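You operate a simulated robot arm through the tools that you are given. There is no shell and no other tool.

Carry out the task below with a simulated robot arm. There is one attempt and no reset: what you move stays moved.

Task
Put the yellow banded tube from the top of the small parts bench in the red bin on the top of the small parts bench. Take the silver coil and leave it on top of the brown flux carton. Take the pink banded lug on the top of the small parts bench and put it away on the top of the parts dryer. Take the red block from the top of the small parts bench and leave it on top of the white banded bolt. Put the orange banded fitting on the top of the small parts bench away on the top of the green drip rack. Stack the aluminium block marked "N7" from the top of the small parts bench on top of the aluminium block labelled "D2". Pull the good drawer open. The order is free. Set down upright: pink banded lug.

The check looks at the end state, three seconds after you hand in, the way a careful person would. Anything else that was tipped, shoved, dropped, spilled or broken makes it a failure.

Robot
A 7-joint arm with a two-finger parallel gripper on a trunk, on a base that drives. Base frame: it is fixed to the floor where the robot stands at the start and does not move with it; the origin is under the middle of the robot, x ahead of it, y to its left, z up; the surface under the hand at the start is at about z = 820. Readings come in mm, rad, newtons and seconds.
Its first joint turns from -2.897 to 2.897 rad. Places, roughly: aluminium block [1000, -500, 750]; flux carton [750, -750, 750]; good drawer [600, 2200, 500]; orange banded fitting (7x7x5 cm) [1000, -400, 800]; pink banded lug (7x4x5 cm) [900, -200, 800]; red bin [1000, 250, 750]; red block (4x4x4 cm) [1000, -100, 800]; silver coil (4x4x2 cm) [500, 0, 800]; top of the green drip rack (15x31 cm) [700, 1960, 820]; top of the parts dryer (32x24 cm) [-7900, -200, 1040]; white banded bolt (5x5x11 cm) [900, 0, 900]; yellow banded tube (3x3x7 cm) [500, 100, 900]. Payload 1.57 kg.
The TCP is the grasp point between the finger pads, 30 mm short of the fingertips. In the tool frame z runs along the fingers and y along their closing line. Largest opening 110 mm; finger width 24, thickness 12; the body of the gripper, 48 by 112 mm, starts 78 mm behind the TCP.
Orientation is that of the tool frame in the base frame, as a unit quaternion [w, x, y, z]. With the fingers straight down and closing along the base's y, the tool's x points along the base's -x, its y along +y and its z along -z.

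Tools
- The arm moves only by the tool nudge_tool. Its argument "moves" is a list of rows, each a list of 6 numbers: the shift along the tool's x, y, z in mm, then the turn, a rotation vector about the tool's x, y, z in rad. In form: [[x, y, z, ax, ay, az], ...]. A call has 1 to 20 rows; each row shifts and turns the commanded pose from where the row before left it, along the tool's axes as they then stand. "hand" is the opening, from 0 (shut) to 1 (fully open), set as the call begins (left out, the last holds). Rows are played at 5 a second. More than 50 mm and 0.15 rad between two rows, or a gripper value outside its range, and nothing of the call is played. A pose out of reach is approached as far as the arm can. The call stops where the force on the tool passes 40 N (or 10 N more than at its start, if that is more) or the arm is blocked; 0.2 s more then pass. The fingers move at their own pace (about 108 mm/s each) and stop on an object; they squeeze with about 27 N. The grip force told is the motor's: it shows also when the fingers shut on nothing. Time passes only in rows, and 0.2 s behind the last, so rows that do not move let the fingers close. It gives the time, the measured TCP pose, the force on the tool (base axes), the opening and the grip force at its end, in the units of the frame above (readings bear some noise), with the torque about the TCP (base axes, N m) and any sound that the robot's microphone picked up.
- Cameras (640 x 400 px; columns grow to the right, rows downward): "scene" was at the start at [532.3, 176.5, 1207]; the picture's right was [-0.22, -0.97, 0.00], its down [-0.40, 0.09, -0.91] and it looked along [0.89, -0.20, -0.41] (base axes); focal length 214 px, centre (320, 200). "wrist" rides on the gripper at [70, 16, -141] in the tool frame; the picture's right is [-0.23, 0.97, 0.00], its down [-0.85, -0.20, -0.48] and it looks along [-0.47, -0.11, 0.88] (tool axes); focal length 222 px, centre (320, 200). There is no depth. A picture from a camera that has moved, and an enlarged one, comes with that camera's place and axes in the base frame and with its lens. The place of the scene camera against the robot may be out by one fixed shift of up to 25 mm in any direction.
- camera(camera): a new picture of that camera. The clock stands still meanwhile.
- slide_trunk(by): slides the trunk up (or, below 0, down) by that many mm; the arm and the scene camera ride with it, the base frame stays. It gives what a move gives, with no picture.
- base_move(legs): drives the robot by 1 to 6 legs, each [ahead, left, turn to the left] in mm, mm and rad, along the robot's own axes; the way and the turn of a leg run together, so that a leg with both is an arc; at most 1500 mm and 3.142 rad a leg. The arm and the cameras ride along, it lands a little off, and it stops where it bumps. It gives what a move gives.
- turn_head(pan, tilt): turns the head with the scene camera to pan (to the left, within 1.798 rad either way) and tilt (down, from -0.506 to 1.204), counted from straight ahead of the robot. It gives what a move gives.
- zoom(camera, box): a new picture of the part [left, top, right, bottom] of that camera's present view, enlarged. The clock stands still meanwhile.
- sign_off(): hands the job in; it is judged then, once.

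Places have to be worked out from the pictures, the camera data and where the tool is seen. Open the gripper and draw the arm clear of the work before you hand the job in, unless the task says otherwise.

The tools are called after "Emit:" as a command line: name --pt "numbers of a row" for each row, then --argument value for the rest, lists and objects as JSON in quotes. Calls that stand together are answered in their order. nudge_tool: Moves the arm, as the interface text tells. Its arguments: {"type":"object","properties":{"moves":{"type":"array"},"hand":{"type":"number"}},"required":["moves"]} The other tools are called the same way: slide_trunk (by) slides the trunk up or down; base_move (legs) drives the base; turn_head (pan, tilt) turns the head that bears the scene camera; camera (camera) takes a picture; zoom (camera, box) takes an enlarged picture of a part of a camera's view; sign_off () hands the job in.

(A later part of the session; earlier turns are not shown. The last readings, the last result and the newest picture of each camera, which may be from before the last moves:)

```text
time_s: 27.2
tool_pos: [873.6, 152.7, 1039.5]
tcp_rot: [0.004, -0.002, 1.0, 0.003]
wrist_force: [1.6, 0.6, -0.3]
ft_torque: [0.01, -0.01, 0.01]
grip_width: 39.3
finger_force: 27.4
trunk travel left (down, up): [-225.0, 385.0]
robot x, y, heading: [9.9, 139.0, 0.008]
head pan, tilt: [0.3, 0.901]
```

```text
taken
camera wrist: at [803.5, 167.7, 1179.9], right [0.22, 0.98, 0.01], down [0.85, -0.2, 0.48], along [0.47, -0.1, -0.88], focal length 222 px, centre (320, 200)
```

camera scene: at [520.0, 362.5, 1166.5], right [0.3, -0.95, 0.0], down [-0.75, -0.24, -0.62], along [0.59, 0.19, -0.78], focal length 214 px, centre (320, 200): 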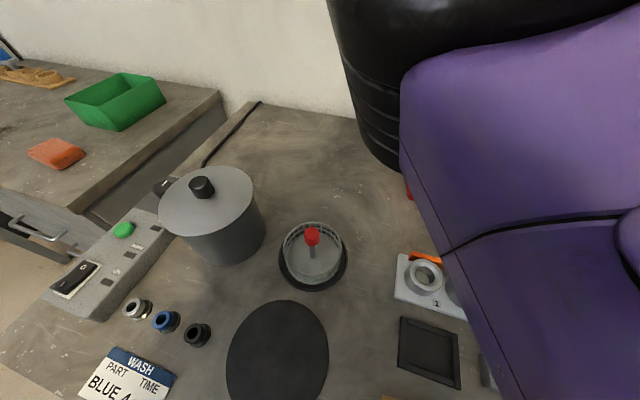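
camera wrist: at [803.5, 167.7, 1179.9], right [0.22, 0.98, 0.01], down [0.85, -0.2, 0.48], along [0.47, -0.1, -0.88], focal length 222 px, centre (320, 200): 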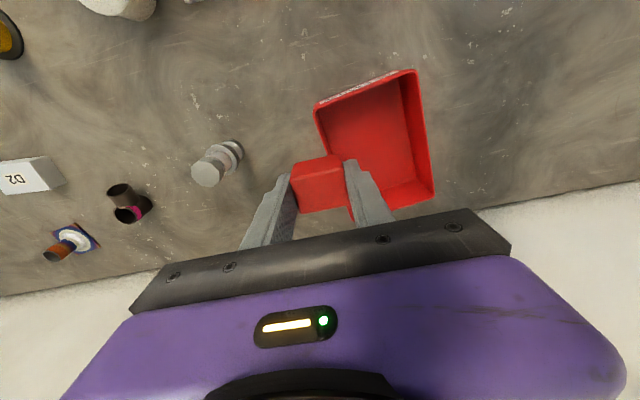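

I fix the tiny tilt and move right over the bolt at a height of ~1010, then check visually.

Emit:
nudge_tool --pt "0 -36 0 0.006 0.008 0.004" --pt "0 -36 0 0 0 0" --pt "0 -36 0 0 0 0" --pt "0 0 0 0 0 0"

Emit:
zoom --camera "wrist" --box '[180, 90, 420, 240]'

Emit:
camera --camera "wrist"

```text
time_s: 28.2
tool_pos: [873.8, 43.7, 1036.5]
tcp_rot: [-0.001, -0.001, 1.0, 0.001]
wrist_force: [-0.3, 0.0, -1.4]
ft_torque: [-0.01, -0.03, 0.0]
grip_width: 39.3
finger_force: 27.1
trunk travel left (down, up): [-225.0, 385.0]
robot x, y, heading: [9.1, 136.7, 0.001]
head pan, tilt: [0.3, 0.901]
```

```text
2.67 times, centred on (300, 165) of wrist
camera zoom: at [804.3, 60.7, 1178.3], right [0.23, 0.97, 0.0], down [0.86, -0.2, 0.48], along [0.46, -0.11, -0.88], focal length 592 px, centre (373, 293)
```

zoom: 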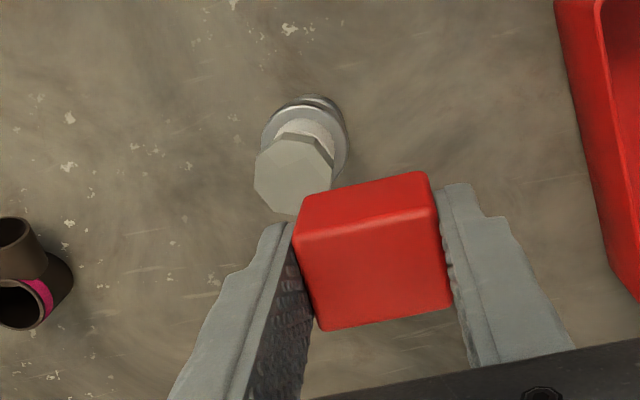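

```text
taken
camera wrist: at [804.3, 60.7, 1178.3], right [0.23, 0.97, 0.0], down [0.86, -0.2, 0.48], along [0.46, -0.11, -0.88], focal length 222 px, centre (320, 200)
```

wrist: 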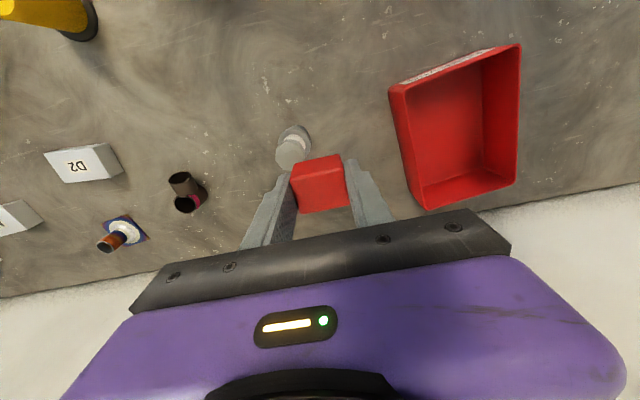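

The head centre triangulates to (875,8), top z≈920. I shift by (+2,-36) and lower to ~18 mm above expected contact, then check.

Emit:
nudge_tool --pt "-2 -36 0 0 0 0" --pt "0 0 30 0 0 0" --pt "0 0 28 0 0 0" --pt "0 0 0 0 0 0"

Emit:
zoom --camera "wrist" --box '[220, 110, 420, 235]'

```text
time_s: 29.2
tool_pos: [876.8, 7.9, 980.1]
tcp_rot: [-0.001, -0.001, 1.0, 0.0]
wrist_force: [-0.1, -0.2, -0.6]
ft_torque: [0.02, 0.02, 0.01]
grip_width: 39.1
finger_force: 26.6
trunk travel left (down, up): [-225.0, 385.0]
robot x, y, heading: [7.2, 136.1, 0.012]
head pan, tilt: [0.3, 0.901]
```

```text
3.20 times, centred on (320, 172) of wrist
camera zoom: at [807.2, 25.2, 1121.1], right [0.23, 0.97, 0.0], down [0.86, -0.2, 0.48], along [0.47, -0.11, -0.88], focal length 711 px, centre (320, 288)
```

zoom: 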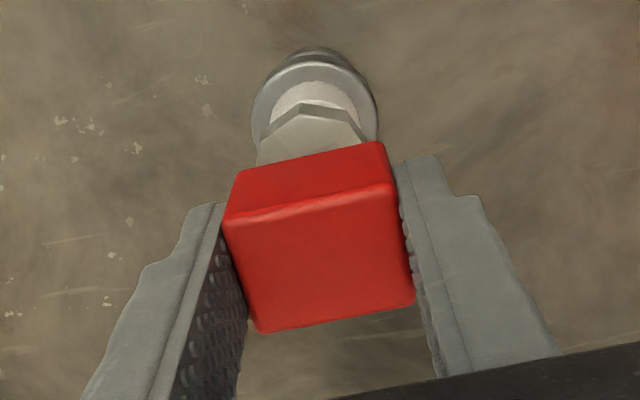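

Alignment matches. I lower in small steps, watching the force.

Emit:
nudge_tool --pt "0 0 5 0 0 0" --pt "0 0 5 0 0 0" --pt "0 0 0 0 0 0"

Emit:
nudge_tool --pt "0 0 3 0 0 0" --pt "0 0 0 0 0 0"

Emit:
zoom --camera "wrist" --box '[220, 110, 420, 235]'

```text
time_s: 30.0
tool_pos: [875.6, 8.4, 969.9]
tcp_rot: [-0.001, 0.0, 1.0, 0.001]
wrist_force: [0.5, 1.4, -0.9]
ft_torque: [0.02, 0.0, 0.0]
grip_width: 39.4
finger_force: 27.4
trunk travel left (down, up): [-225.0, 385.0]
robot x, y, heading: [4.0, 135.3, 0.009]
head pan, tilt: [0.3, 0.901]
```

```text
time_s: 30.6
tool_pos: [877.0, 7.9, 967.3]
tcp_rot: [-0.001, -0.001, 1.0, 0.001]
wrist_force: [-0.8, -0.8, -0.5]
ft_torque: [0.0, 0.0, 0.02]
grip_width: 39.2
finger_force: 27.1
trunk travel left (down, up): [-225.0, 385.0]
robot x, y, heading: [11.3, 141.0, 0.011]
head pan, tilt: [0.3, 0.901]
```

```text
3.20 times, centred on (320, 172) of wrist
camera zoom: at [807.1, 25.3, 1109.3], right [0.23, 0.97, 0.0], down [0.86, -0.2, 0.48], along [0.46, -0.11, -0.88], focal length 711 px, centre (320, 288)
```

zoom: 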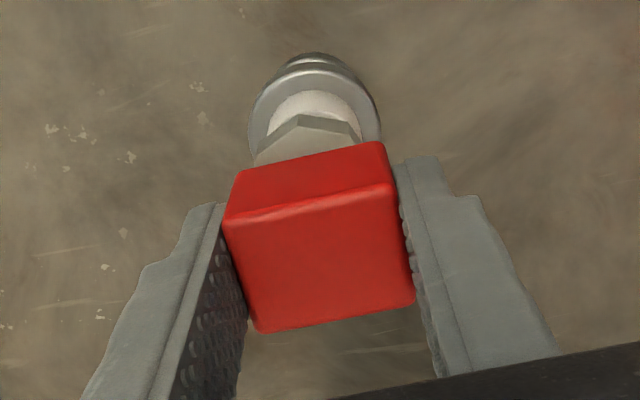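

No contact yet; continuing down in 2–3 mm steps.

Emit:
nudge_tool --pt "0 0 3 0 0 0" --pt "0 0 0 0 0 0"

Emit:
nudge_tool --pt "0 0 2 0 0 0" --pt "0 0 0 0 0 0"

Emit:
nudge_tool --pt "0 0 2 0 0 0" --pt "0 0 0 0 0 0"

Emit:
nudge_tool --pt "0 0 1.5 0 0 0" --pt "0 0 0 0 0 0"

Emit:
zoom --camera "wrist" --box '[220, 110, 420, 235]'

```text
time_s: 31.2
tool_pos: [876.7, 8.8, 964.8]
tcp_rot: [-0.001, -0.001, 1.0, 0.001]
wrist_force: [0.3, -0.1, -1.0]
ft_torque: [0.02, -0.01, -0.01]
grip_width: 39.2
finger_force: 27.4
trunk travel left (down, up): [-225.0, 385.0]
robot x, y, heading: [7.7, 139.7, 0.006]
head pan, tilt: [0.3, 0.901]
```

```text
time_s: 31.8
tool_pos: [876.2, 8.1, 963.3]
tcp_rot: [0.0, 0.0, 1.0, 0.0]
wrist_force: [0.3, -0.9, -1.6]
ft_torque: [-0.02, -0.01, 0.0]
grip_width: 38.9
finger_force: 27.0
trunk travel left (down, up): [-225.0, 385.0]
robot x, y, heading: [5.8, 140.2, 0.007]
head pan, tilt: [0.3, 0.901]
```

```text
time_s: 32.4
tool_pos: [875.7, 7.9, 961.5]
tcp_rot: [-0.001, -0.001, 1.0, 0.001]
wrist_force: [0.0, -0.6, -1.4]
ft_torque: [-0.01, -0.01, 0.01]
grip_width: 39.0
finger_force: 26.8
trunk travel left (down, up): [-225.0, 385.0]
robot x, y, heading: [9.5, 140.2, 0.009]
head pan, tilt: [0.3, 0.901]
```

```text
time_s: 33.0
tool_pos: [876.8, 8.5, 960.3]
tcp_rot: [-0.001, -0.001, 1.0, 0.001]
wrist_force: [-0.4, -0.5, -0.3]
ft_torque: [0.01, -0.02, -0.01]
grip_width: 39.3
finger_force: 27.2
trunk travel left (down, up): [-225.0, 385.0]
robot x, y, heading: [3.0, 139.1, 0.01]
head pan, tilt: [0.3, 0.901]
```

```text
3.20 times, centred on (320, 172) of wrist
camera zoom: at [806.8, 24.7, 1101.0], right [0.23, 0.97, 0.0], down [0.86, -0.2, 0.48], along [0.46, -0.11, -0.88], focal length 711 px, centre (320, 288)
```

zoom: 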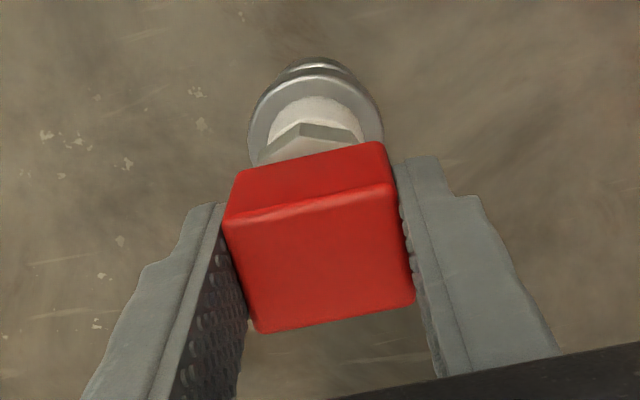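

Still free. Continue.

Emit:
nudge_tool --pt "0 0 2 0 0 0" --pt "0 0 0 0 0 0"

Emit:
nudge_tool --pt "0 0 1.5 0 0 0" --pt "0 0 0 0 0 0"

Emit:
nudge_tool --pt "0 0 1.5 0 0 0" --pt "0 0 0 0 0 0"

Emit:
zoom --camera "wrist" --box '[220, 110, 420, 235]'

```text
time_s: 33.6
tool_pos: [876.0, 7.5, 959.2]
tcp_rot: [0.0, -0.001, 1.0, 0.0]
wrist_force: [0.2, 1.3, 21.0]
ft_torque: [0.01, 0.06, -0.01]
grip_width: 39.2
finger_force: 27.1
trunk travel left (down, up): [-225.0, 385.0]
robot x, y, heading: [5.4, 135.2, 0.007]
head pan, tilt: [0.3, 0.901]
```

```text
time_s: 34.2
tool_pos: [876.8, 6.7, 957.9]
tcp_rot: [-0.001, 0.0, 1.0, 0.0]
wrist_force: [1.1, 0.6, 21.5]
ft_torque: [-0.03, -0.03, 0.01]
grip_width: 39.4
finger_force: 27.4
trunk travel left (down, up): [-225.0, 385.0]
robot x, y, heading: [5.0, 138.8, 0.006]
head pan, tilt: [0.3, 0.901]
```

```text
time_s: 34.8
tool_pos: [874.7, 7.8, 953.6]
tcp_rot: [0.001, 0.0, 1.0, 0.001]
wrist_force: [2.1, 0.1, 21.0]
ft_torque: [-0.03, -0.08, -0.04]
grip_width: 39.2
finger_force: 27.2
trunk travel left (down, up): [-225.0, 385.0]
robot x, y, heading: [11.7, 138.5, 0.01]
head pan, tilt: [0.3, 0.901]
```

```text
3.20 times, centred on (320, 172) of wrist
camera zoom: at [806.3, 24.7, 1096.2], right [0.23, 0.97, 0.0], down [0.86, -0.2, 0.48], along [0.47, -0.11, -0.88], focal length 711 px, centre (320, 288)
```

zoom: 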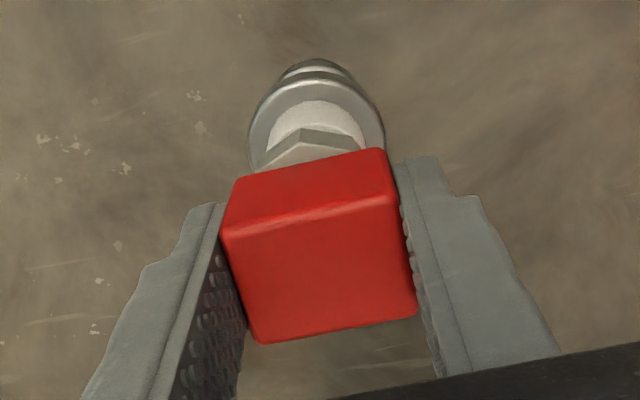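

Contact at TCP z≈959 with ~21 N (the block slid slightly in the grip). It's seated on the head; I release and rise straight up.

Emit:
nudge_tool --pt "0 0 -1.5 0 0 0" --pt "0 0 0 0 0 0"

Emit:
nudge_tool --pt "0 0 0 0 0 0" --pt "0 0 0 0 0 0" --pt "0 0 0 0 0 0" --hand 0.6

Emit:
zoom --camera "wrist" --box '[220, 110, 420, 235]'

```text
time_s: 35.4
tool_pos: [874.4, 7.5, 955.0]
tcp_rot: [-0.002, 0.0, 1.0, 0.001]
wrist_force: [2.0, -1.9, 4.4]
ft_torque: [-0.1, -0.07, 0.01]
grip_width: 39.4
finger_force: 26.9
trunk travel left (down, up): [-225.0, 385.0]
robot x, y, heading: [8.1, 138.7, 0.008]
head pan, tilt: [0.3, 0.901]
```

```text
time_s: 36.2
tool_pos: [876.4, 7.0, 955.8]
tcp_rot: [-0.001, -0.001, 1.0, 0.001]
wrist_force: [-0.8, 0.7, -0.3]
ft_torque: [-0.02, 0.01, -0.02]
grip_width: 66.2
finger_force: 0.1
trunk travel left (down, up): [-225.0, 385.0]
robot x, y, heading: [6.3, 142.8, 0.007]
head pan, tilt: [0.3, 0.901]
```

```text
3.20 times, centred on (320, 172) of wrist
camera zoom: at [806.7, 24.8, 1097.4], right [0.23, 0.97, 0.0], down [0.86, -0.2, 0.48], along [0.46, -0.11, -0.88], focal length 711 px, centre (320, 288)
```

zoom: 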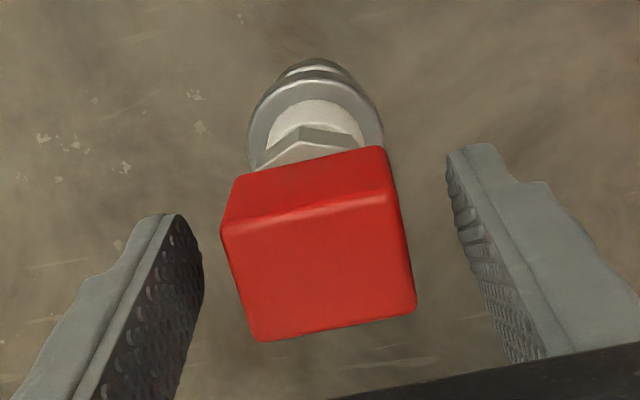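

Released and stable. I rise straight up and check the stack.

Emit:
nudge_tool --pt "0 0 -20 0 0 0" --pt "0 0 -40 0 0 0" --pt "0 0 -45 0 0 0" --pt "0 0 -45 0 0 0" --pt "0 0 0 0 0 0" --hand 0.8

Emit:
camera --camera "wrist"

Emit:
zoom --camera "wrist" --box '[260, 80, 420, 180]'

```text
time_s: 37.4
tool_pos: [877.5, 9.0, 1104.9]
tcp_rot: [-0.001, -0.001, 1.0, 0.001]
wrist_force: [0.6, -0.1, -1.0]
ft_torque: [0.0, 0.0, -0.02]
grip_width: 88.2
finger_force: 0.0
trunk travel left (down, up): [-225.0, 385.0]
robot x, y, heading: [4.4, 143.5, 0.009]
head pan, tilt: [0.3, 0.901]
```

```text
taken
camera wrist: at [808.2, 25.7, 1246.4], right [0.23, 0.97, 0.0], down [0.86, -0.2, 0.48], along [0.46, -0.11, -0.88], focal length 222 px, centre (320, 200)
```

wrist: 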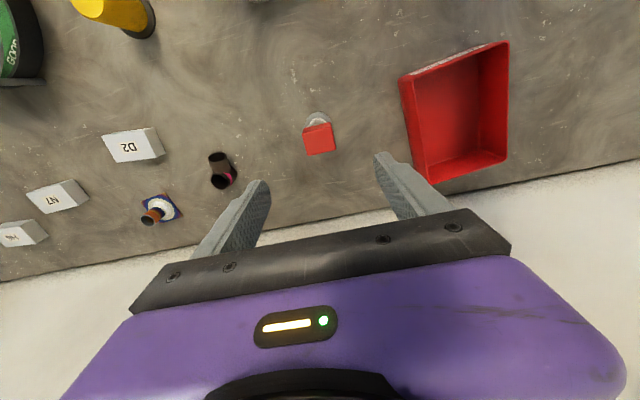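

```text
4.00 times, centred on (340, 130) of wrist
camera zoom: at [808.2, 25.7, 1246.4], right [0.23, 0.97, 0.0], down [0.86, -0.2, 0.48], along [0.46, -0.11, -0.88], focal length 888 px, centre (240, 480)
```

zoom: 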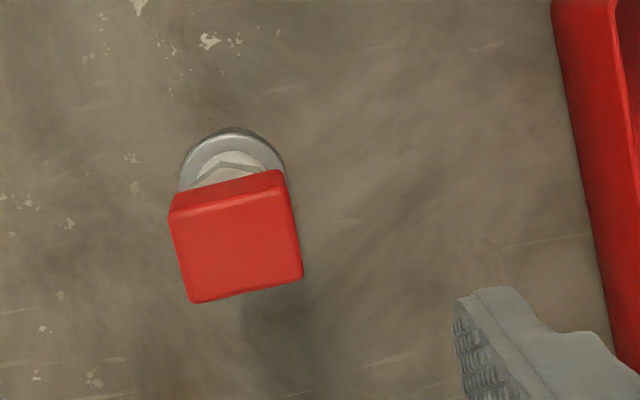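

Red block is on the bolt. Next N7 → D2: I drive the base right ~400 mm with the hand high.

Emit:
base_move --legs '[[0, -400, -0.008]]'

Emit:
nudge_tool --pt "0 -30 0 0 0 0" --pt "0 -30 0 0 0 0" --pt "0 0 0 0 0 0" --hand 1

Emit:
camera --camera "wrist"

Emit:
camera --camera "scene"

```text
time_s: 39.9
tool_pos: [881.4, -394.6, 1104.9]
tcp_rot: [-0.001, 0.0, 1.0, 0.001]
wrist_force: [-0.4, -1.4, -0.3]
ft_torque: [0.0, 0.02, 0.0]
grip_width: 88.0
finger_force: 0.0
trunk travel left (down, up): [-225.0, 385.0]
robot x, y, heading: [8.7, -261.9, 0.003]
head pan, tilt: [0.3, 0.901]
```

```text
time_s: 40.7
tool_pos: [879.4, -454.4, 1105.4]
tcp_rot: [-0.001, 0.0, 1.0, 0.001]
wrist_force: [0.2, 0.1, 0.1]
ft_torque: [0.01, 0.02, 0.0]
grip_width: 110.2
finger_force: 0.1
trunk travel left (down, up): [-225.0, 385.0]
robot x, y, heading: [9.9, -257.1, 0.003]
head pan, tilt: [0.3, 0.901]
```

```text
taken
camera wrist: at [810.5, -437.2, 1246.0], right [0.23, 0.97, 0.0], down [0.86, -0.2, 0.48], along [0.46, -0.11, -0.88], focal length 222 px, centre (320, 200)
```

wrist: 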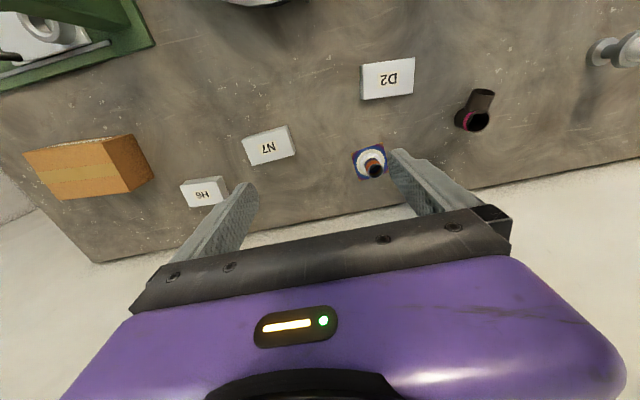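

```text
taken
camera scene: at [523.5, -39.4, 1166.5], right [0.3, -0.95, 0.0], down [-0.75, -0.24, -0.62], along [0.59, 0.19, -0.78], focal length 214 px, centre (320, 200)
```

scene: 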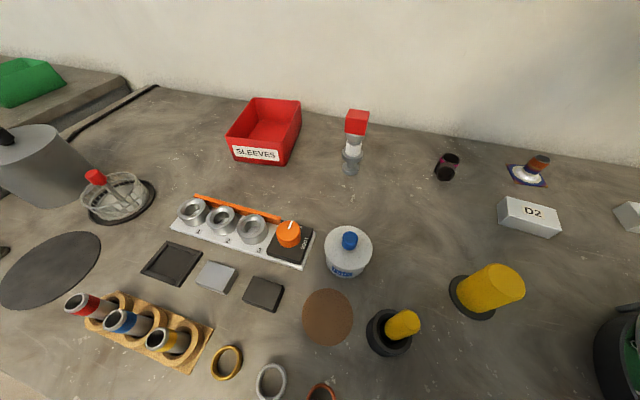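

Zoom on N7 and D2 for orientation and position.

Emit:
zoom --camera "wrist" --box '[170, 40, 430, 220]'

Emit:
zoom --camera "wrist" --box '[0, 0, 240, 220]'

Emit:
zoom --camera "scene" --box '[440, 130, 640, 255]'

```text
2.22 times, centred on (300, 130) of wrist
camera zoom: at [810.5, -437.2, 1246.0], right [0.23, 0.97, 0.0], down [0.86, -0.2, 0.48], along [0.46, -0.11, -0.88], focal length 494 px, centre (364, 356)
```

zoom: 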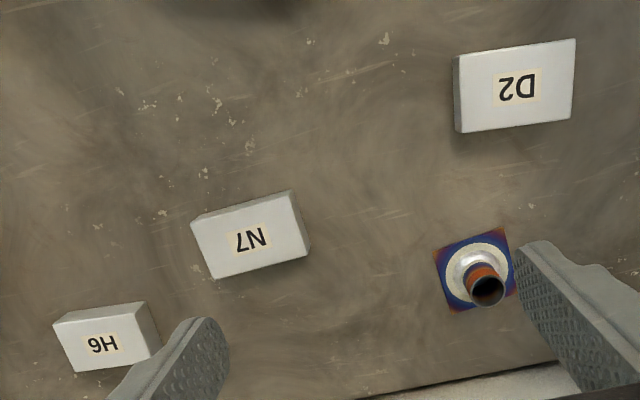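

```text
1.82 times, centred on (120, 110) of wrist
camera zoom: at [810.5, -437.2, 1246.0], right [0.23, 0.97, 0.0], down [0.86, -0.2, 0.48], along [0.46, -0.11, -0.88], focal length 404 px, centre (684, 364)
```

zoom: 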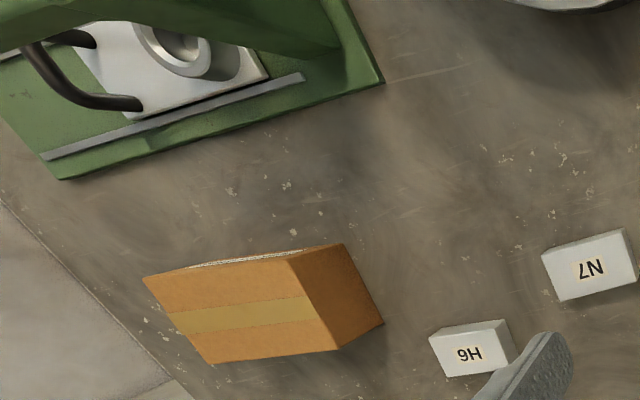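

```text
3.20 times, centred on (540, 192) of scene
camera zoom: at [523.5, -39.4, 1166.5], right [0.3, -0.95, 0.0], down [-0.75, -0.24, -0.62], along [0.59, 0.19, -0.78], focal length 686 px, centre (-384, 224)
```

zoom: 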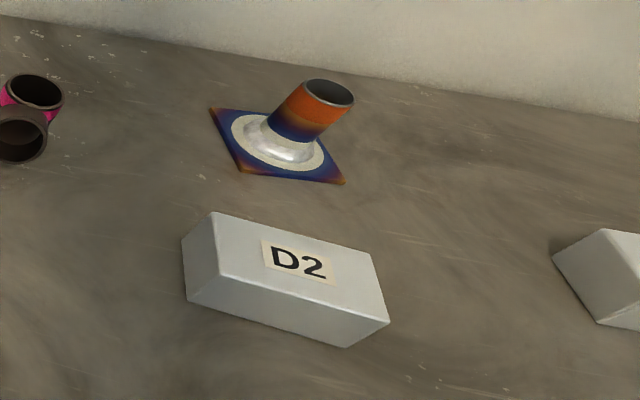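

Blocks are ~82×50×26 mm, tops at z≈845: D2 centre (836,-331) yaw ≈ -5°, N7 centre (896,-554) yaw ≈ +1°. I go above N7 and descend for a closer check.

Emit:
nudge_tool --pt "-5 -33 20 0 0 0" --pt "-5 -33 20 0 0 0" --pt "-6 -34 20 0 0 0" --pt "0 0 45 0 0 0" --pt "0 0 45 0 0 0" --pt "0 0 0 0 0 0"

Emit:
camera --camera "wrist"

Emit:
zoom --camera "wrist" --box '[200, 80, 440, 230]'

```text
time_s: 42.1
tool_pos: [896.1, -556.2, 956.1]
tcp_rot: [-0.001, 0.0, 1.0, 0.001]
wrist_force: [0.3, 0.0, 0.3]
ft_torque: [0.02, 0.02, 0.02]
grip_width: 109.8
finger_force: 0.0
trunk travel left (down, up): [-225.0, 385.0]
robot x, y, heading: [10.9, -263.6, 0.009]
head pan, tilt: [0.3, 0.901]
```

```text
taken
camera wrist: at [826.1, -539.2, 1098.0], right [0.23, 0.97, 0.0], down [0.86, -0.2, 0.48], along [0.47, -0.11, -0.88], focal length 222 px, centre (320, 200)
```

wrist: 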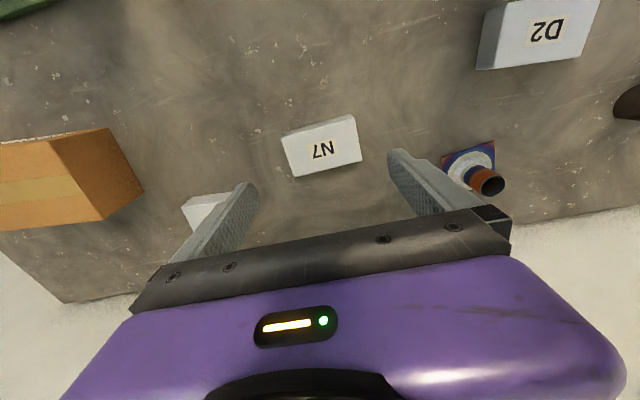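

```text
2.67 times, centred on (320, 155) of wrist
camera zoom: at [826.1, -539.2, 1098.0], right [0.23, 0.97, 0.0], down [0.86, -0.2, 0.48], along [0.47, -0.11, -0.88], focal length 592 px, centre (320, 320)
```

zoom: 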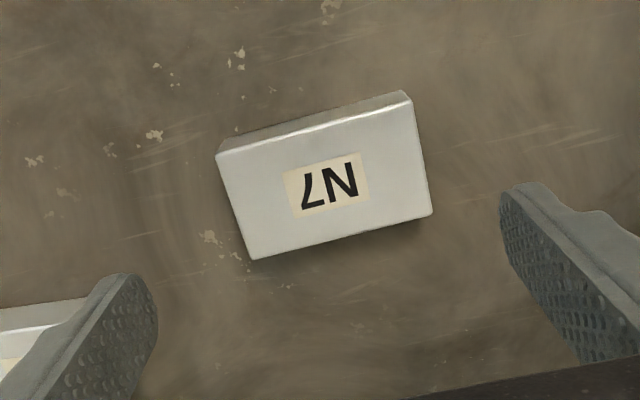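

N7's centre is within 3 mm of the tool axis, with yaw ≈ +1.8°. I align, descend to z≈853 and grip along y.

Emit:
nudge_tool --pt "-1 3 30 0 0 -0.03" --pt "0 0 40 0 0 0" --pt "0 0 25 0 0 0" --pt "0 0 7 0 0 0" --pt "0 0 0 0 0 0"

Emit:
nudge_tool --pt "0 0 0 0 0 0" --pt "0 0 0 0 0 0" --pt "0 0 0 0 0 0" --hand 0

Emit:
camera --camera "wrist"

```text
time_s: 43.3
tool_pos: [896.9, -552.3, 852.9]
tcp_rot: [-0.001, -0.016, 1.0, 0.001]
wrist_force: [-0.2, 0.6, -0.4]
ft_torque: [0.0, 0.02, 0.02]
grip_width: 110.2
finger_force: 0.0
trunk travel left (down, up): [-225.0, 385.0]
robot x, y, heading: [9.4, -265.6, 0.012]
head pan, tilt: [0.3, 0.901]
```

```text
time_s: 44.1
tool_pos: [896.9, -550.9, 853.2]
tcp_rot: [-0.001, -0.015, 1.0, 0.001]
wrist_force: [-1.2, -1.2, 0.2]
ft_torque: [-0.19, 0.09, -0.02]
grip_width: 83.5
finger_force: 26.4
trunk travel left (down, up): [-225.0, 385.0]
robot x, y, heading: [13.8, -260.2, 0.007]
head pan, tilt: [0.3, 0.901]
```

```text
taken
camera wrist: at [827.7, -536.2, 995.3], right [0.2, 0.98, 0.0], down [0.86, -0.17, 0.48], along [0.47, -0.09, -0.88], focal length 222 px, centre (320, 200)
```

wrist: 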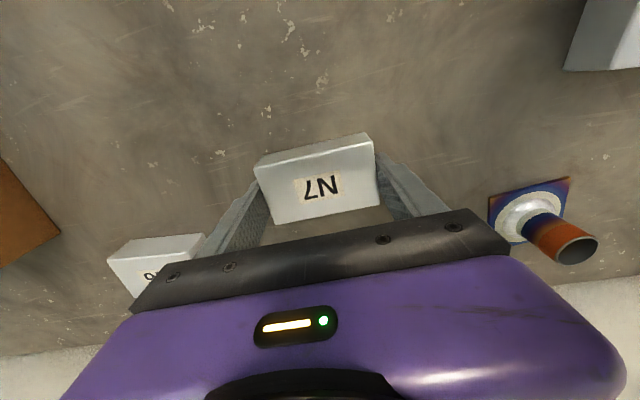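

N7 gripped. Lift, square the tool, and go to a vantage point for D2.

Emit:
nudge_tool --pt "0 0 -20 0 0 0" --pt "0 0 -40 0 0 0" --pt "0 0 -45 0 0 0" --pt "0 0 0 0 0 0.03" --pt "15 40 0 0 0 0" --pt "15 40 0 0 0 0" --pt "15 40 0 0 0 0" --pt "0 0 0 0 0 0"

Emit:
camera --camera "wrist"

Emit:
zoom --camera "wrist" --box '[280, 20, 520, 170]'

```text
time_s: 45.9
tool_pos: [849.6, -430.2, 958.5]
tcp_rot: [-0.001, 0.001, 1.0, 0.001]
wrist_force: [0.4, 0.9, -3.5]
ft_torque: [-0.03, 0.0, 0.0]
grip_width: 83.6
finger_force: 27.1
trunk travel left (down, up): [-225.0, 385.0]
robot x, y, heading: [11.0, -261.6, 0.003]
head pan, tilt: [0.3, 0.901]
```

```text
taken
camera wrist: at [781.2, -413.0, 1100.3], right [0.23, 0.97, 0.0], down [0.86, -0.2, 0.48], along [0.46, -0.11, -0.88], focal length 222 px, centre (320, 200)
```

wrist: 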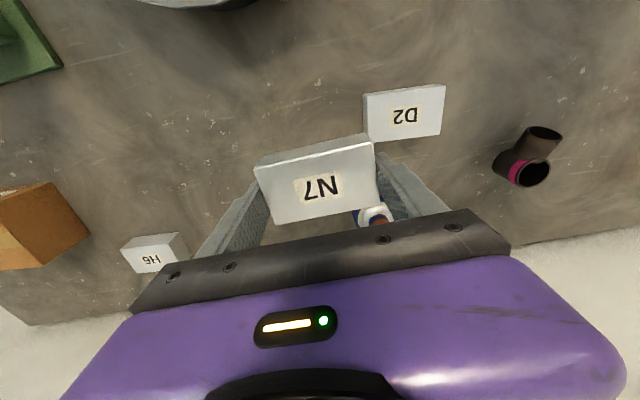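

```text
2.67 times, centred on (400, 95) of wrist
camera zoom: at [781.2, -413.0, 1100.3], right [0.23, 0.97, 0.0], down [0.86, -0.2, 0.48], along [0.46, -0.11, -0.88], focal length 592 px, centre (107, 480)
```

zoom: 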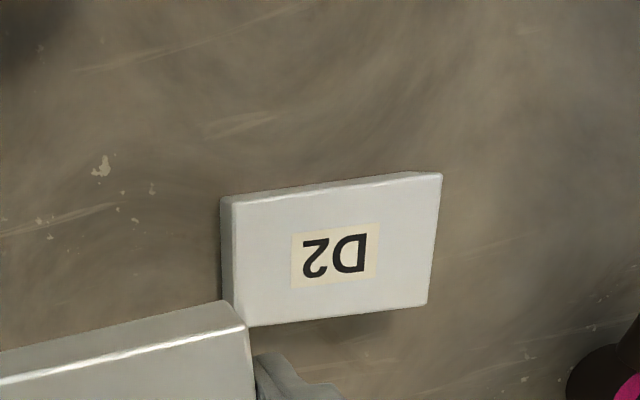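

D2: centre (837,-331), yaw -5.6°. N7 in hand is centred at (849.5,-428). I shift (-12.5,+97), yaw by -0.098 rad, and descend to ~15 mm above.

Emit:
nudge_tool --pt "4 33 0 0 0 0" --pt "4 32 0 0 0 0" --pt "4.5 32 0 0 0 0" --pt "0 0 0 0 0 0.098" --pt "0 0 35 0 0 0" --pt "0 0 28 0 0 0" --pt "0 0 0 0 0 0"

Emit:
camera --camera "wrist"

Emit:
zoom --camera "wrist" --box '[200, 100, 440, 250]'

Emit:
camera --camera "scene"

```text
time_s: 47.5
tool_pos: [837.8, -333.0, 894.7]
tcp_rot: [-0.001, 0.05, 0.999, 0.001]
wrist_force: [-0.5, -0.6, -2.9]
ft_torque: [-0.02, 0.0, 0.0]
grip_width: 83.8
finger_force: 26.6
trunk travel left (down, up): [-225.0, 385.0]
robot x, y, heading: [13.9, -261.5, 0.008]
head pan, tilt: [0.3, 0.901]
```

```text
taken
camera wrist: at [770.4, -309.1, 1035.8], right [0.32, 0.95, 0.0], down [0.83, -0.28, 0.48], along [0.45, -0.15, -0.88], focal length 222 px, centre (320, 200)
```

wrist: 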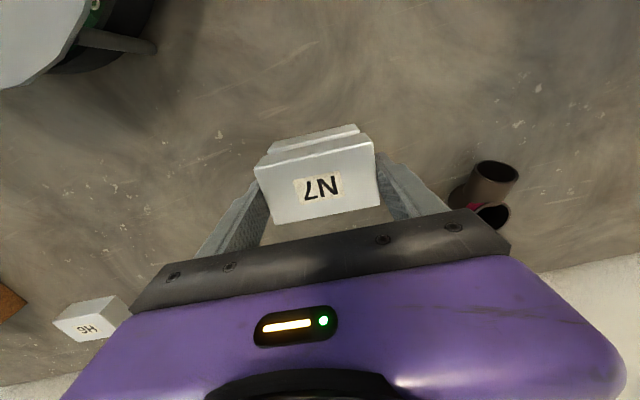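

```text
2.67 times, centred on (320, 175) of wrist
camera zoom: at [770.4, -309.1, 1035.8], right [0.32, 0.95, 0.0], down [0.83, -0.28, 0.48], along [0.45, -0.15, -0.88], focal length 592 px, centre (320, 267)
```

zoom: 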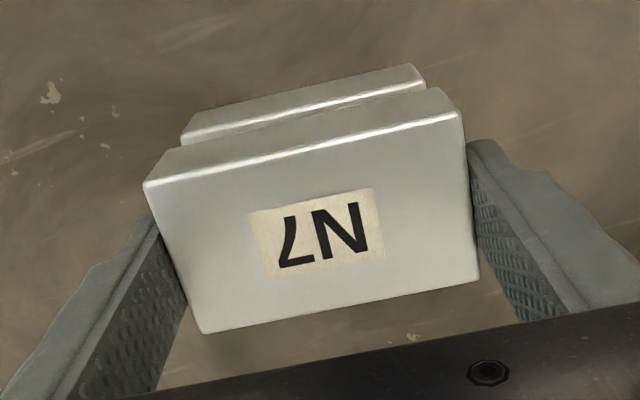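

```text
taken
camera scene: at [523.5, -39.3, 1166.5], right [0.3, -0.95, 0.0], down [-0.75, -0.24, -0.62], along [0.59, 0.19, -0.78], focal length 214 px, centre (320, 200)
```

scene: 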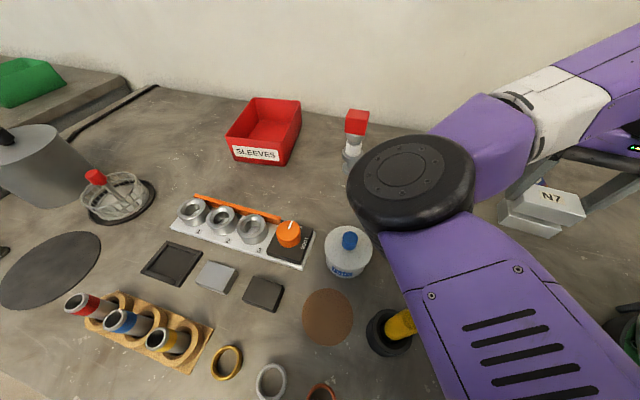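

N7 sits within ~1 mm of D2's centre and matched in yaw. Lower gently until contact.

Emit:
nudge_tool --pt "0 0 5 0 0 0" --pt "0 0 5 0 0 0" --pt "0 0 0 0 0 0"

Emit:
nudge_tool --pt "0 0 2 0 0 0" --pt "0 0 0 0 0 0"

Emit:
nudge_tool --pt "0 0 2 0 0 0" --pt "0 0 0 0 0 0"

Emit:
nudge_tool --pt "0 0 1.5 0 0 0" --pt "0 0 0 0 0 0"

```text
time_s: 48.3
tool_pos: [838.2, -334.1, 884.7]
tcp_rot: [-0.001, 0.049, 0.999, 0.0]
wrist_force: [-0.3, -0.1, -3.8]
ft_torque: [-0.01, -0.01, -0.06]
grip_width: 83.6
finger_force: 27.7
trunk travel left (down, up): [-225.0, 385.0]
robot x, y, heading: [12.6, -264.7, 0.011]
head pan, tilt: [0.3, 0.901]
```

```text
time_s: 48.9
tool_pos: [838.9, -332.2, 884.7]
tcp_rot: [0.001, 0.049, 0.999, 0.0]
wrist_force: [-1.0, -0.8, 10.6]
ft_torque: [-0.06, 0.37, -0.04]
grip_width: 83.5
finger_force: 26.9
trunk travel left (down, up): [-225.0, 385.0]
robot x, y, heading: [9.6, -261.1, 0.005]
head pan, tilt: [0.3, 0.901]
```

```text
time_s: 49.5
tool_pos: [839.0, -333.2, 882.7]
tcp_rot: [0.001, 0.048, 0.999, 0.001]
wrist_force: [-2.2, 0.9, 23.3]
ft_torque: [-0.18, 0.02, -0.02]
grip_width: 84.0
finger_force: 26.6
trunk travel left (down, up): [-225.0, 385.0]
robot x, y, heading: [7.4, -266.1, 0.007]
head pan, tilt: [0.3, 0.901]
```

```text
time_s: 50.1
tool_pos: [839.2, -332.9, 880.2]
tcp_rot: [0.0, 0.049, 0.999, 0.001]
wrist_force: [-1.3, -0.5, 23.8]
ft_torque: [-0.14, -0.01, 0.01]
grip_width: 83.6
finger_force: 26.9
trunk travel left (down, up): [-225.0, 385.0]
robot x, y, heading: [13.9, -264.1, 0.004]
head pan, tilt: [0.3, 0.901]
```

Contact at about z=884 and seated. Back off slightly to relieve force, then release and rise.

Emit:
nudge_tool --pt "0 0 -1.5 0 0 0" --pt "0 0 0 0 0 0"

Emit:
nudge_tool --pt "0 0 0 0 0 0" --pt "0 0 0 0 0 0" --pt "0 0 0 0 0 0" --hand 1

Emit:
nudge_tool --pt "0 0 -20 0 0 0" --pt "0 0 -45 0 0 0" --pt "0 0 -45 0 0 0" --pt "0 0 -45 0 0 0" --pt "0 0 -45 0 0 -0.098" --pt "0 0 0 0 0 0"

Emit:
camera --camera "wrist"

Emit:
zoom --camera "wrist" --box '[200, 60, 440, 210]'

```text
time_s: 50.7
tool_pos: [839.7, -333.5, 880.8]
tcp_rot: [-0.001, 0.049, 0.999, 0.002]
wrist_force: [2.3, -1.0, 8.4]
ft_torque: [-0.14, -0.33, 0.02]
grip_width: 83.3
finger_force: 26.6
trunk travel left (down, up): [-225.0, 385.0]
robot x, y, heading: [8.8, -261.1, 0.006]
head pan, tilt: [0.3, 0.901]
```

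```text
time_s: 51.5
tool_pos: [840.2, -332.3, 879.5]
tcp_rot: [-0.001, 0.049, 0.999, 0.001]
wrist_force: [0.5, -0.4, -1.0]
ft_torque: [0.02, 0.01, 0.0]
grip_width: 110.0
finger_force: 0.0
trunk travel left (down, up): [-225.0, 385.0]
robot x, y, heading: [13.4, -262.7, 0.011]
head pan, tilt: [0.3, 0.901]
```

```text
time_s: 52.9
tool_pos: [840.0, -334.4, 1081.3]
tcp_rot: [-0.001, 0.0, 1.0, 0.001]
wrist_force: [-0.2, -0.8, -0.5]
ft_torque: [-0.03, -0.01, 0.0]
grip_width: 109.9
finger_force: 0.0
trunk travel left (down, up): [-225.0, 385.0]
robot x, y, heading: [10.5, -262.1, 0.005]
head pan, tilt: [0.3, 0.901]
```

```text
taken
camera wrist: at [771.2, -317.7, 1222.5], right [0.23, 0.97, 0.0], down [0.86, -0.2, 0.48], along [0.46, -0.11, -0.88], focal length 222 px, centre (320, 200)
```

wrist: 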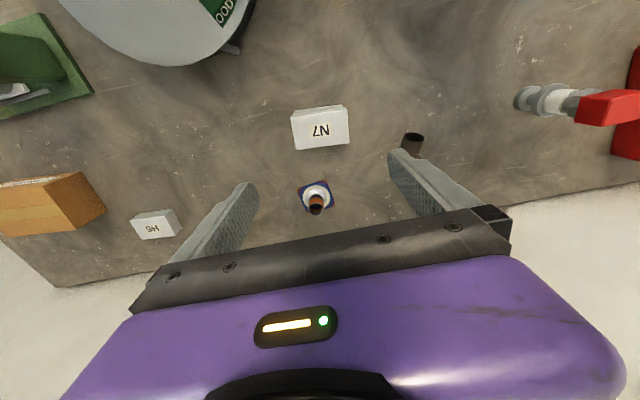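

```text
2.67 times, centred on (320, 135) of wrist
camera zoom: at [771.2, -317.7, 1222.5], right [0.23, 0.97, 0.0], down [0.86, -0.2, 0.48], along [0.46, -0.11, -0.88], focal length 592 px, centre (320, 373)
```

zoom: 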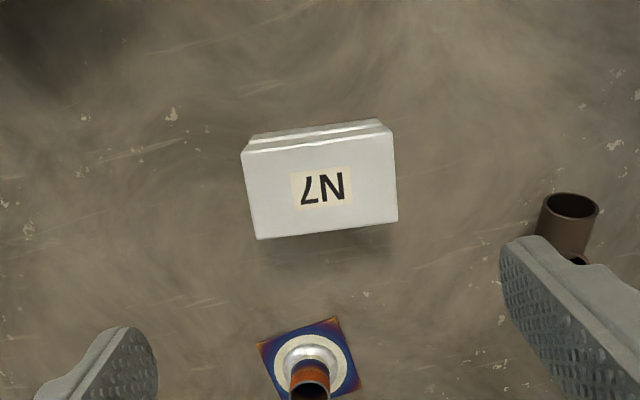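

N7 is stacked neatly on D2. Next the yellow tube and silver coil near the front edge: I back the base off and go left so they are at a workable distance on the right side.

Emit:
base_move --legs '[[-200, 0, 0], [0, 510, 0]]'

Emit:
camera --camera "wrist"

Emit:
camera --camera "scene"

```text
time_s: 57.1
tool_pos: [632.6, 170.4, 1080.4]
tcp_rot: [-0.001, 0.002, 1.0, 0.001]
wrist_force: [0.5, 0.2, -0.8]
ft_torque: [-0.01, -0.01, 0.03]
grip_width: 110.0
finger_force: 0.0
trunk travel left (down, up): [-225.0, 385.0]
robot x, y, heading: [-195.7, 247.8, 0.002]
head pan, tilt: [0.3, 0.901]
```

```text
taken
camera wrist: at [563.2, 188.5, 1222.2], right [0.23, 0.97, 0.0], down [0.85, -0.2, 0.48], along [0.46, -0.11, -0.88], focal length 222 px, centre (320, 200)
```

wrist: 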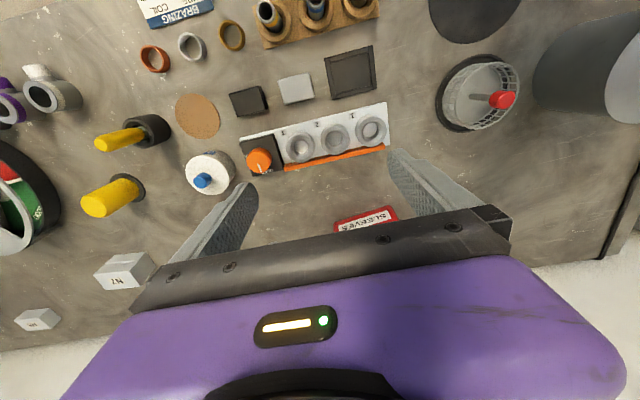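

```text
taken
camera scene: at [316.7, 467.9, 1166.5], right [0.3, -0.95, 0.0], down [-0.75, -0.23, -0.62], along [0.59, 0.18, -0.78], focal length 214 px, centre (320, 200)
```

scene: 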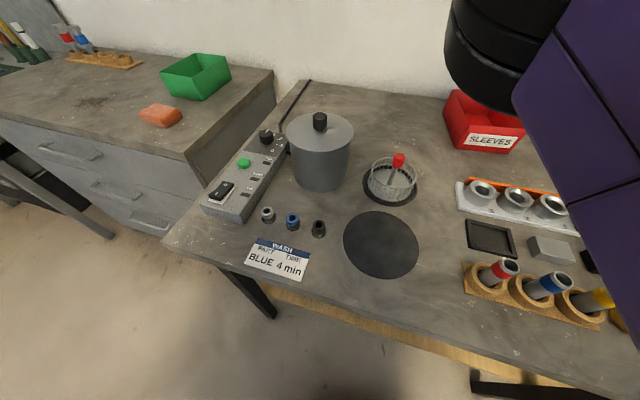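

I move the hand back toward the tube holder for an overhead look.

Emit:
nudge_tool --pt "35 -10 0 0 0 0" --pt "35 -10 0 0 0 0" --pt "35 -10 0 0 0 0" --pt "0 0 0 0 0 0"

Emit:
camera --camera "wrist"

Emit:
zoom --camera "wrist" --box '[110, 20, 430, 220]'

Emit:
zoom --camera "scene" --box '[440, 240, 640, 365]'

```text
time_s: 58.1
tool_pos: [525.2, 141.9, 1082.0]
tcp_rot: [0.0, 0.002, 1.0, 0.001]
wrist_force: [-0.1, -0.2, -0.3]
ft_torque: [0.01, 0.0, 0.0]
grip_width: 110.2
finger_force: 0.0
trunk travel left (down, up): [-225.0, 385.0]
robot x, y, heading: [-198.5, 249.8, -0.004]
head pan, tilt: [0.3, 0.901]
```

```text
taken
camera wrist: at [456.7, 159.3, 1222.8], right [0.23, 0.97, 0.0], down [0.86, -0.2, 0.48], along [0.46, -0.11, -0.88], focal length 222 px, centre (320, 200)
```

wrist: 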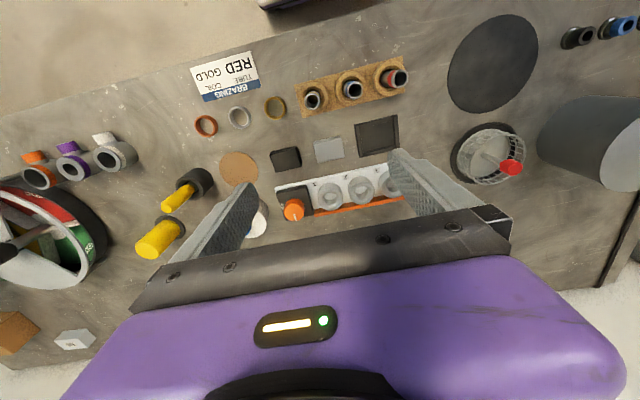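

```text
2.00 times, centred on (270, 120) of wrist
camera zoom: at [456.7, 159.3, 1222.8], right [0.23, 0.97, 0.0], down [0.86, -0.2, 0.48], along [0.46, -0.11, -0.88], focal length 444 px, centre (420, 360)
```

zoom: 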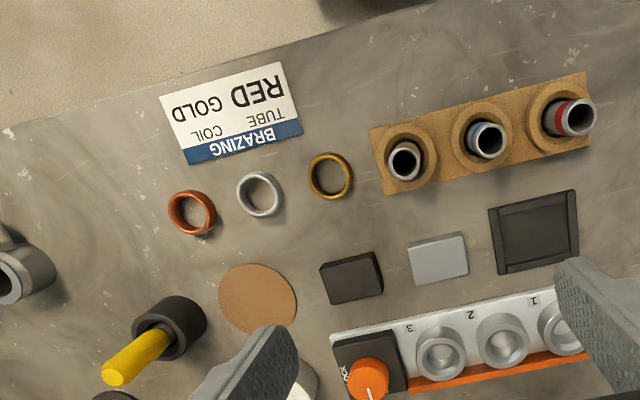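

```text
3.20 times, centred on (540, 302) of scene
camera zoom: at [316.7, 467.9, 1166.5], right [0.3, -0.95, 0.0], down [-0.75, -0.23, -0.62], along [0.59, 0.18, -0.78], focal length 686 px, centre (-384, -128)
```

zoom: 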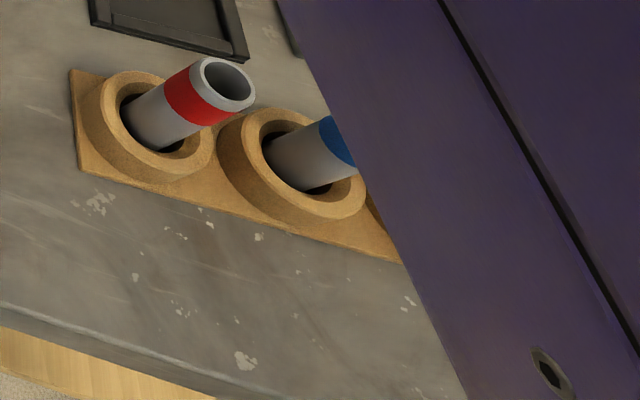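

Triangulated: yellow tube top ≈ (480,143), silver coil ≈ (480,20), gold at y≈80, copper at y≈-41. With ~60 mm spacing, closing along x is safest, so I yaw the hand 90° while high.

Emit:
nudge_tool --pt "0 0 0 0 0 0.143" --pt "0 0 0 0 0 0.143" --pt "0 0 0 0 0 0.143" --pt "0 0 0 0 0 0.143" --pt "0 0 0 0 0 0.143" --pt "0 0 0 0 0 0.143" --pt "0 0 0 0 0 0.143" --pt "0 0 0 0 0 0.143" --pt "0 0 0 0 0 0.143" --pt "0 0 0 0 0 0.143" --pt "0 0 0 0 0 0.143" --pt "0 0 0 0 0 0"

Emit:
camera --camera "wrist"

Emit:
camera --camera "scene"

```text
time_s: 60.7
tool_pos: [526.9, 141.1, 1079.8]
tcp_rot: [-0.001, 0.71, 0.704, -0.001]
wrist_force: [0.3, -0.3, 0.9]
ft_torque: [-0.01, 0.02, 0.01]
grip_width: 110.1
finger_force: 0.0
trunk travel left (down, up): [-225.0, 385.0]
robot x, y, heading: [-194.5, 248.3, 0.003]
head pan, tilt: [0.3, 0.901]
```

```text
taken
camera wrist: at [544.3, 212.4, 1221.8], right [0.97, -0.23, 0.0], down [-0.21, -0.85, 0.48], along [-0.11, -0.46, -0.88], focal length 222 px, centre (320, 200)
```

wrist: 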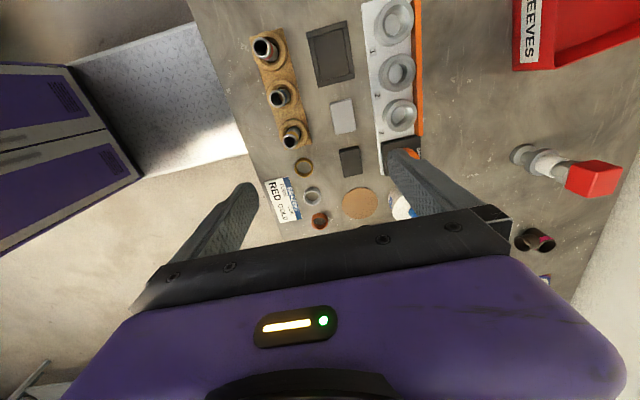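

```text
taken
camera scene: at [316.7, 467.8, 1166.5], right [0.3, -0.95, 0.0], down [-0.75, -0.23, -0.62], along [0.59, 0.18, -0.78], focal length 214 px, centre (320, 200)
```

scene: 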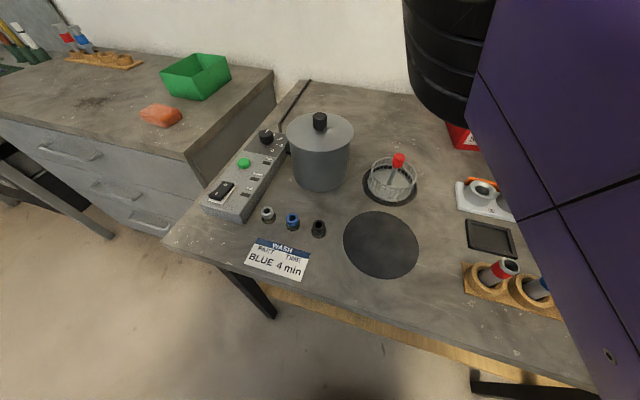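

Yaw reached. Move above the yellow tube and lower to z≈965 for a fine look.

Emit:
nudge_tool --pt "1 -24 10 0 0 0" --pt "1 -23 10 0 0 0" --pt "0 0 45 0 0 0" --pt "0 0 45 0 0 0" --pt "0 0 0 0 0 0" --hand 0.7

Emit:
camera --camera "wrist"

Emit:
zoom --camera "wrist" --box '[200, 50, 440, 200]'

```text
time_s: 61.9
tool_pos: [480.3, 146.2, 968.9]
tcp_rot: [-0.001, 0.709, 0.705, -0.001]
wrist_force: [-0.4, -0.5, 0.2]
ft_torque: [-0.02, 0.01, -0.03]
grip_width: 76.8
finger_force: 0.1
trunk travel left (down, up): [-225.0, 385.0]
robot x, y, heading: [-198.3, 250.4, 0.002]
head pan, tilt: [0.3, 0.901]
```

```text
taken
camera wrist: at [496.8, 215.9, 1110.8], right [0.97, -0.23, 0.0], down [-0.2, -0.85, 0.48], along [-0.11, -0.46, -0.88], focal length 222 px, centre (320, 200)
```

wrist: 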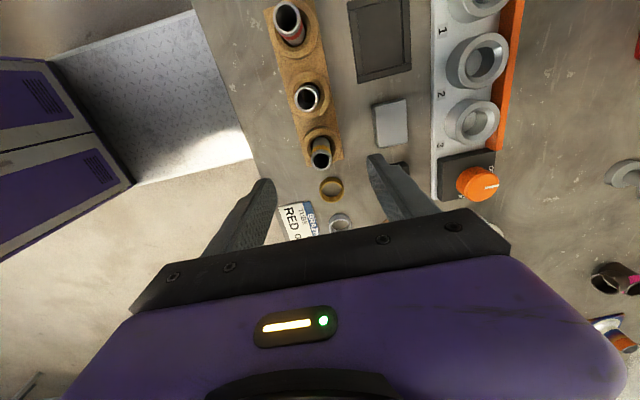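

```text
2.67 times, centred on (320, 125) of wrist
camera zoom: at [496.8, 215.9, 1110.8], right [0.97, -0.23, 0.0], down [-0.2, -0.85, 0.48], along [-0.11, -0.46, -0.88], focal length 592 px, centre (320, 400)
```

zoom: 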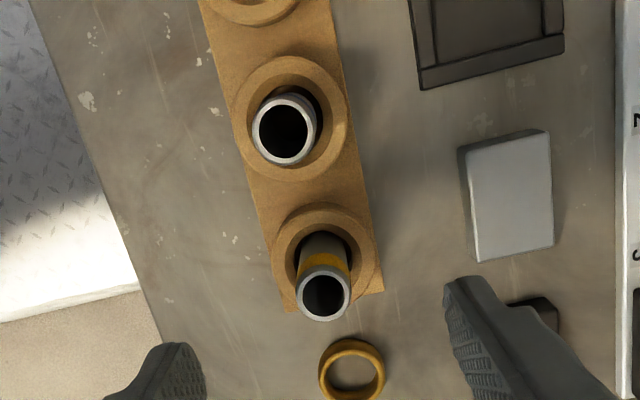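

Yellow tube top at (480.6,142.4), z≈886. I align and descend so the fingertips stop ~854 (above the cup rim), then grip.

Emit:
nudge_tool --pt "-3.7 0.5 20 0 0 0" --pt "0 0 35 0 0 0" --pt "0 0 15 0 0 0" --pt "0 0 0 0 0 0"

Emit:
camera --camera "wrist"

Emit:
zoom --camera "wrist" --box '[200, 100, 440, 250]'

```text
time_s: 62.9
tool_pos: [479.7, 139.3, 899.1]
tcp_rot: [-0.001, 0.709, 0.705, 0.0]
wrist_force: [-0.5, -1.0, 0.0]
ft_torque: [-0.01, 0.01, 0.01]
grip_width: 76.8
finger_force: 0.0
trunk travel left (down, up): [-225.0, 385.0]
robot x, y, heading: [-199.4, 244.6, 0.004]
head pan, tilt: [0.3, 0.901]
```

```text
taken
camera wrist: at [497.6, 209.7, 1041.9], right [0.97, -0.23, 0.0], down [-0.2, -0.85, 0.48], along [-0.11, -0.46, -0.88], focal length 222 px, centre (320, 200)
```

wrist: 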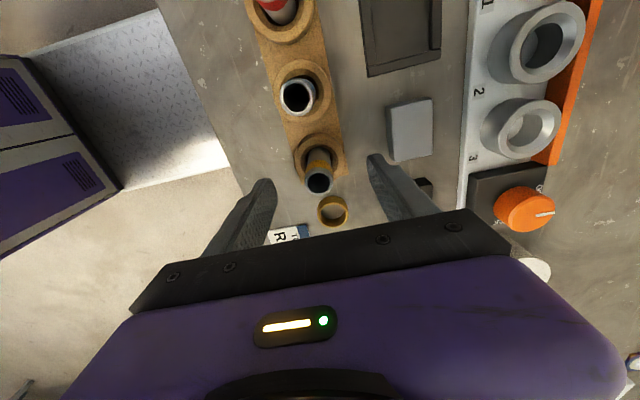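

```text
2.67 times, centred on (320, 175) of wrist
camera zoom: at [497.6, 209.7, 1041.9], right [0.97, -0.23, 0.0], down [-0.2, -0.85, 0.48], along [-0.11, -0.46, -0.88], focal length 592 px, centre (320, 267)
```

zoom: 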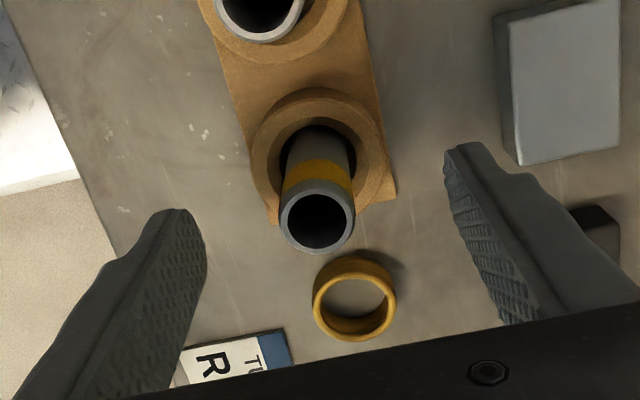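

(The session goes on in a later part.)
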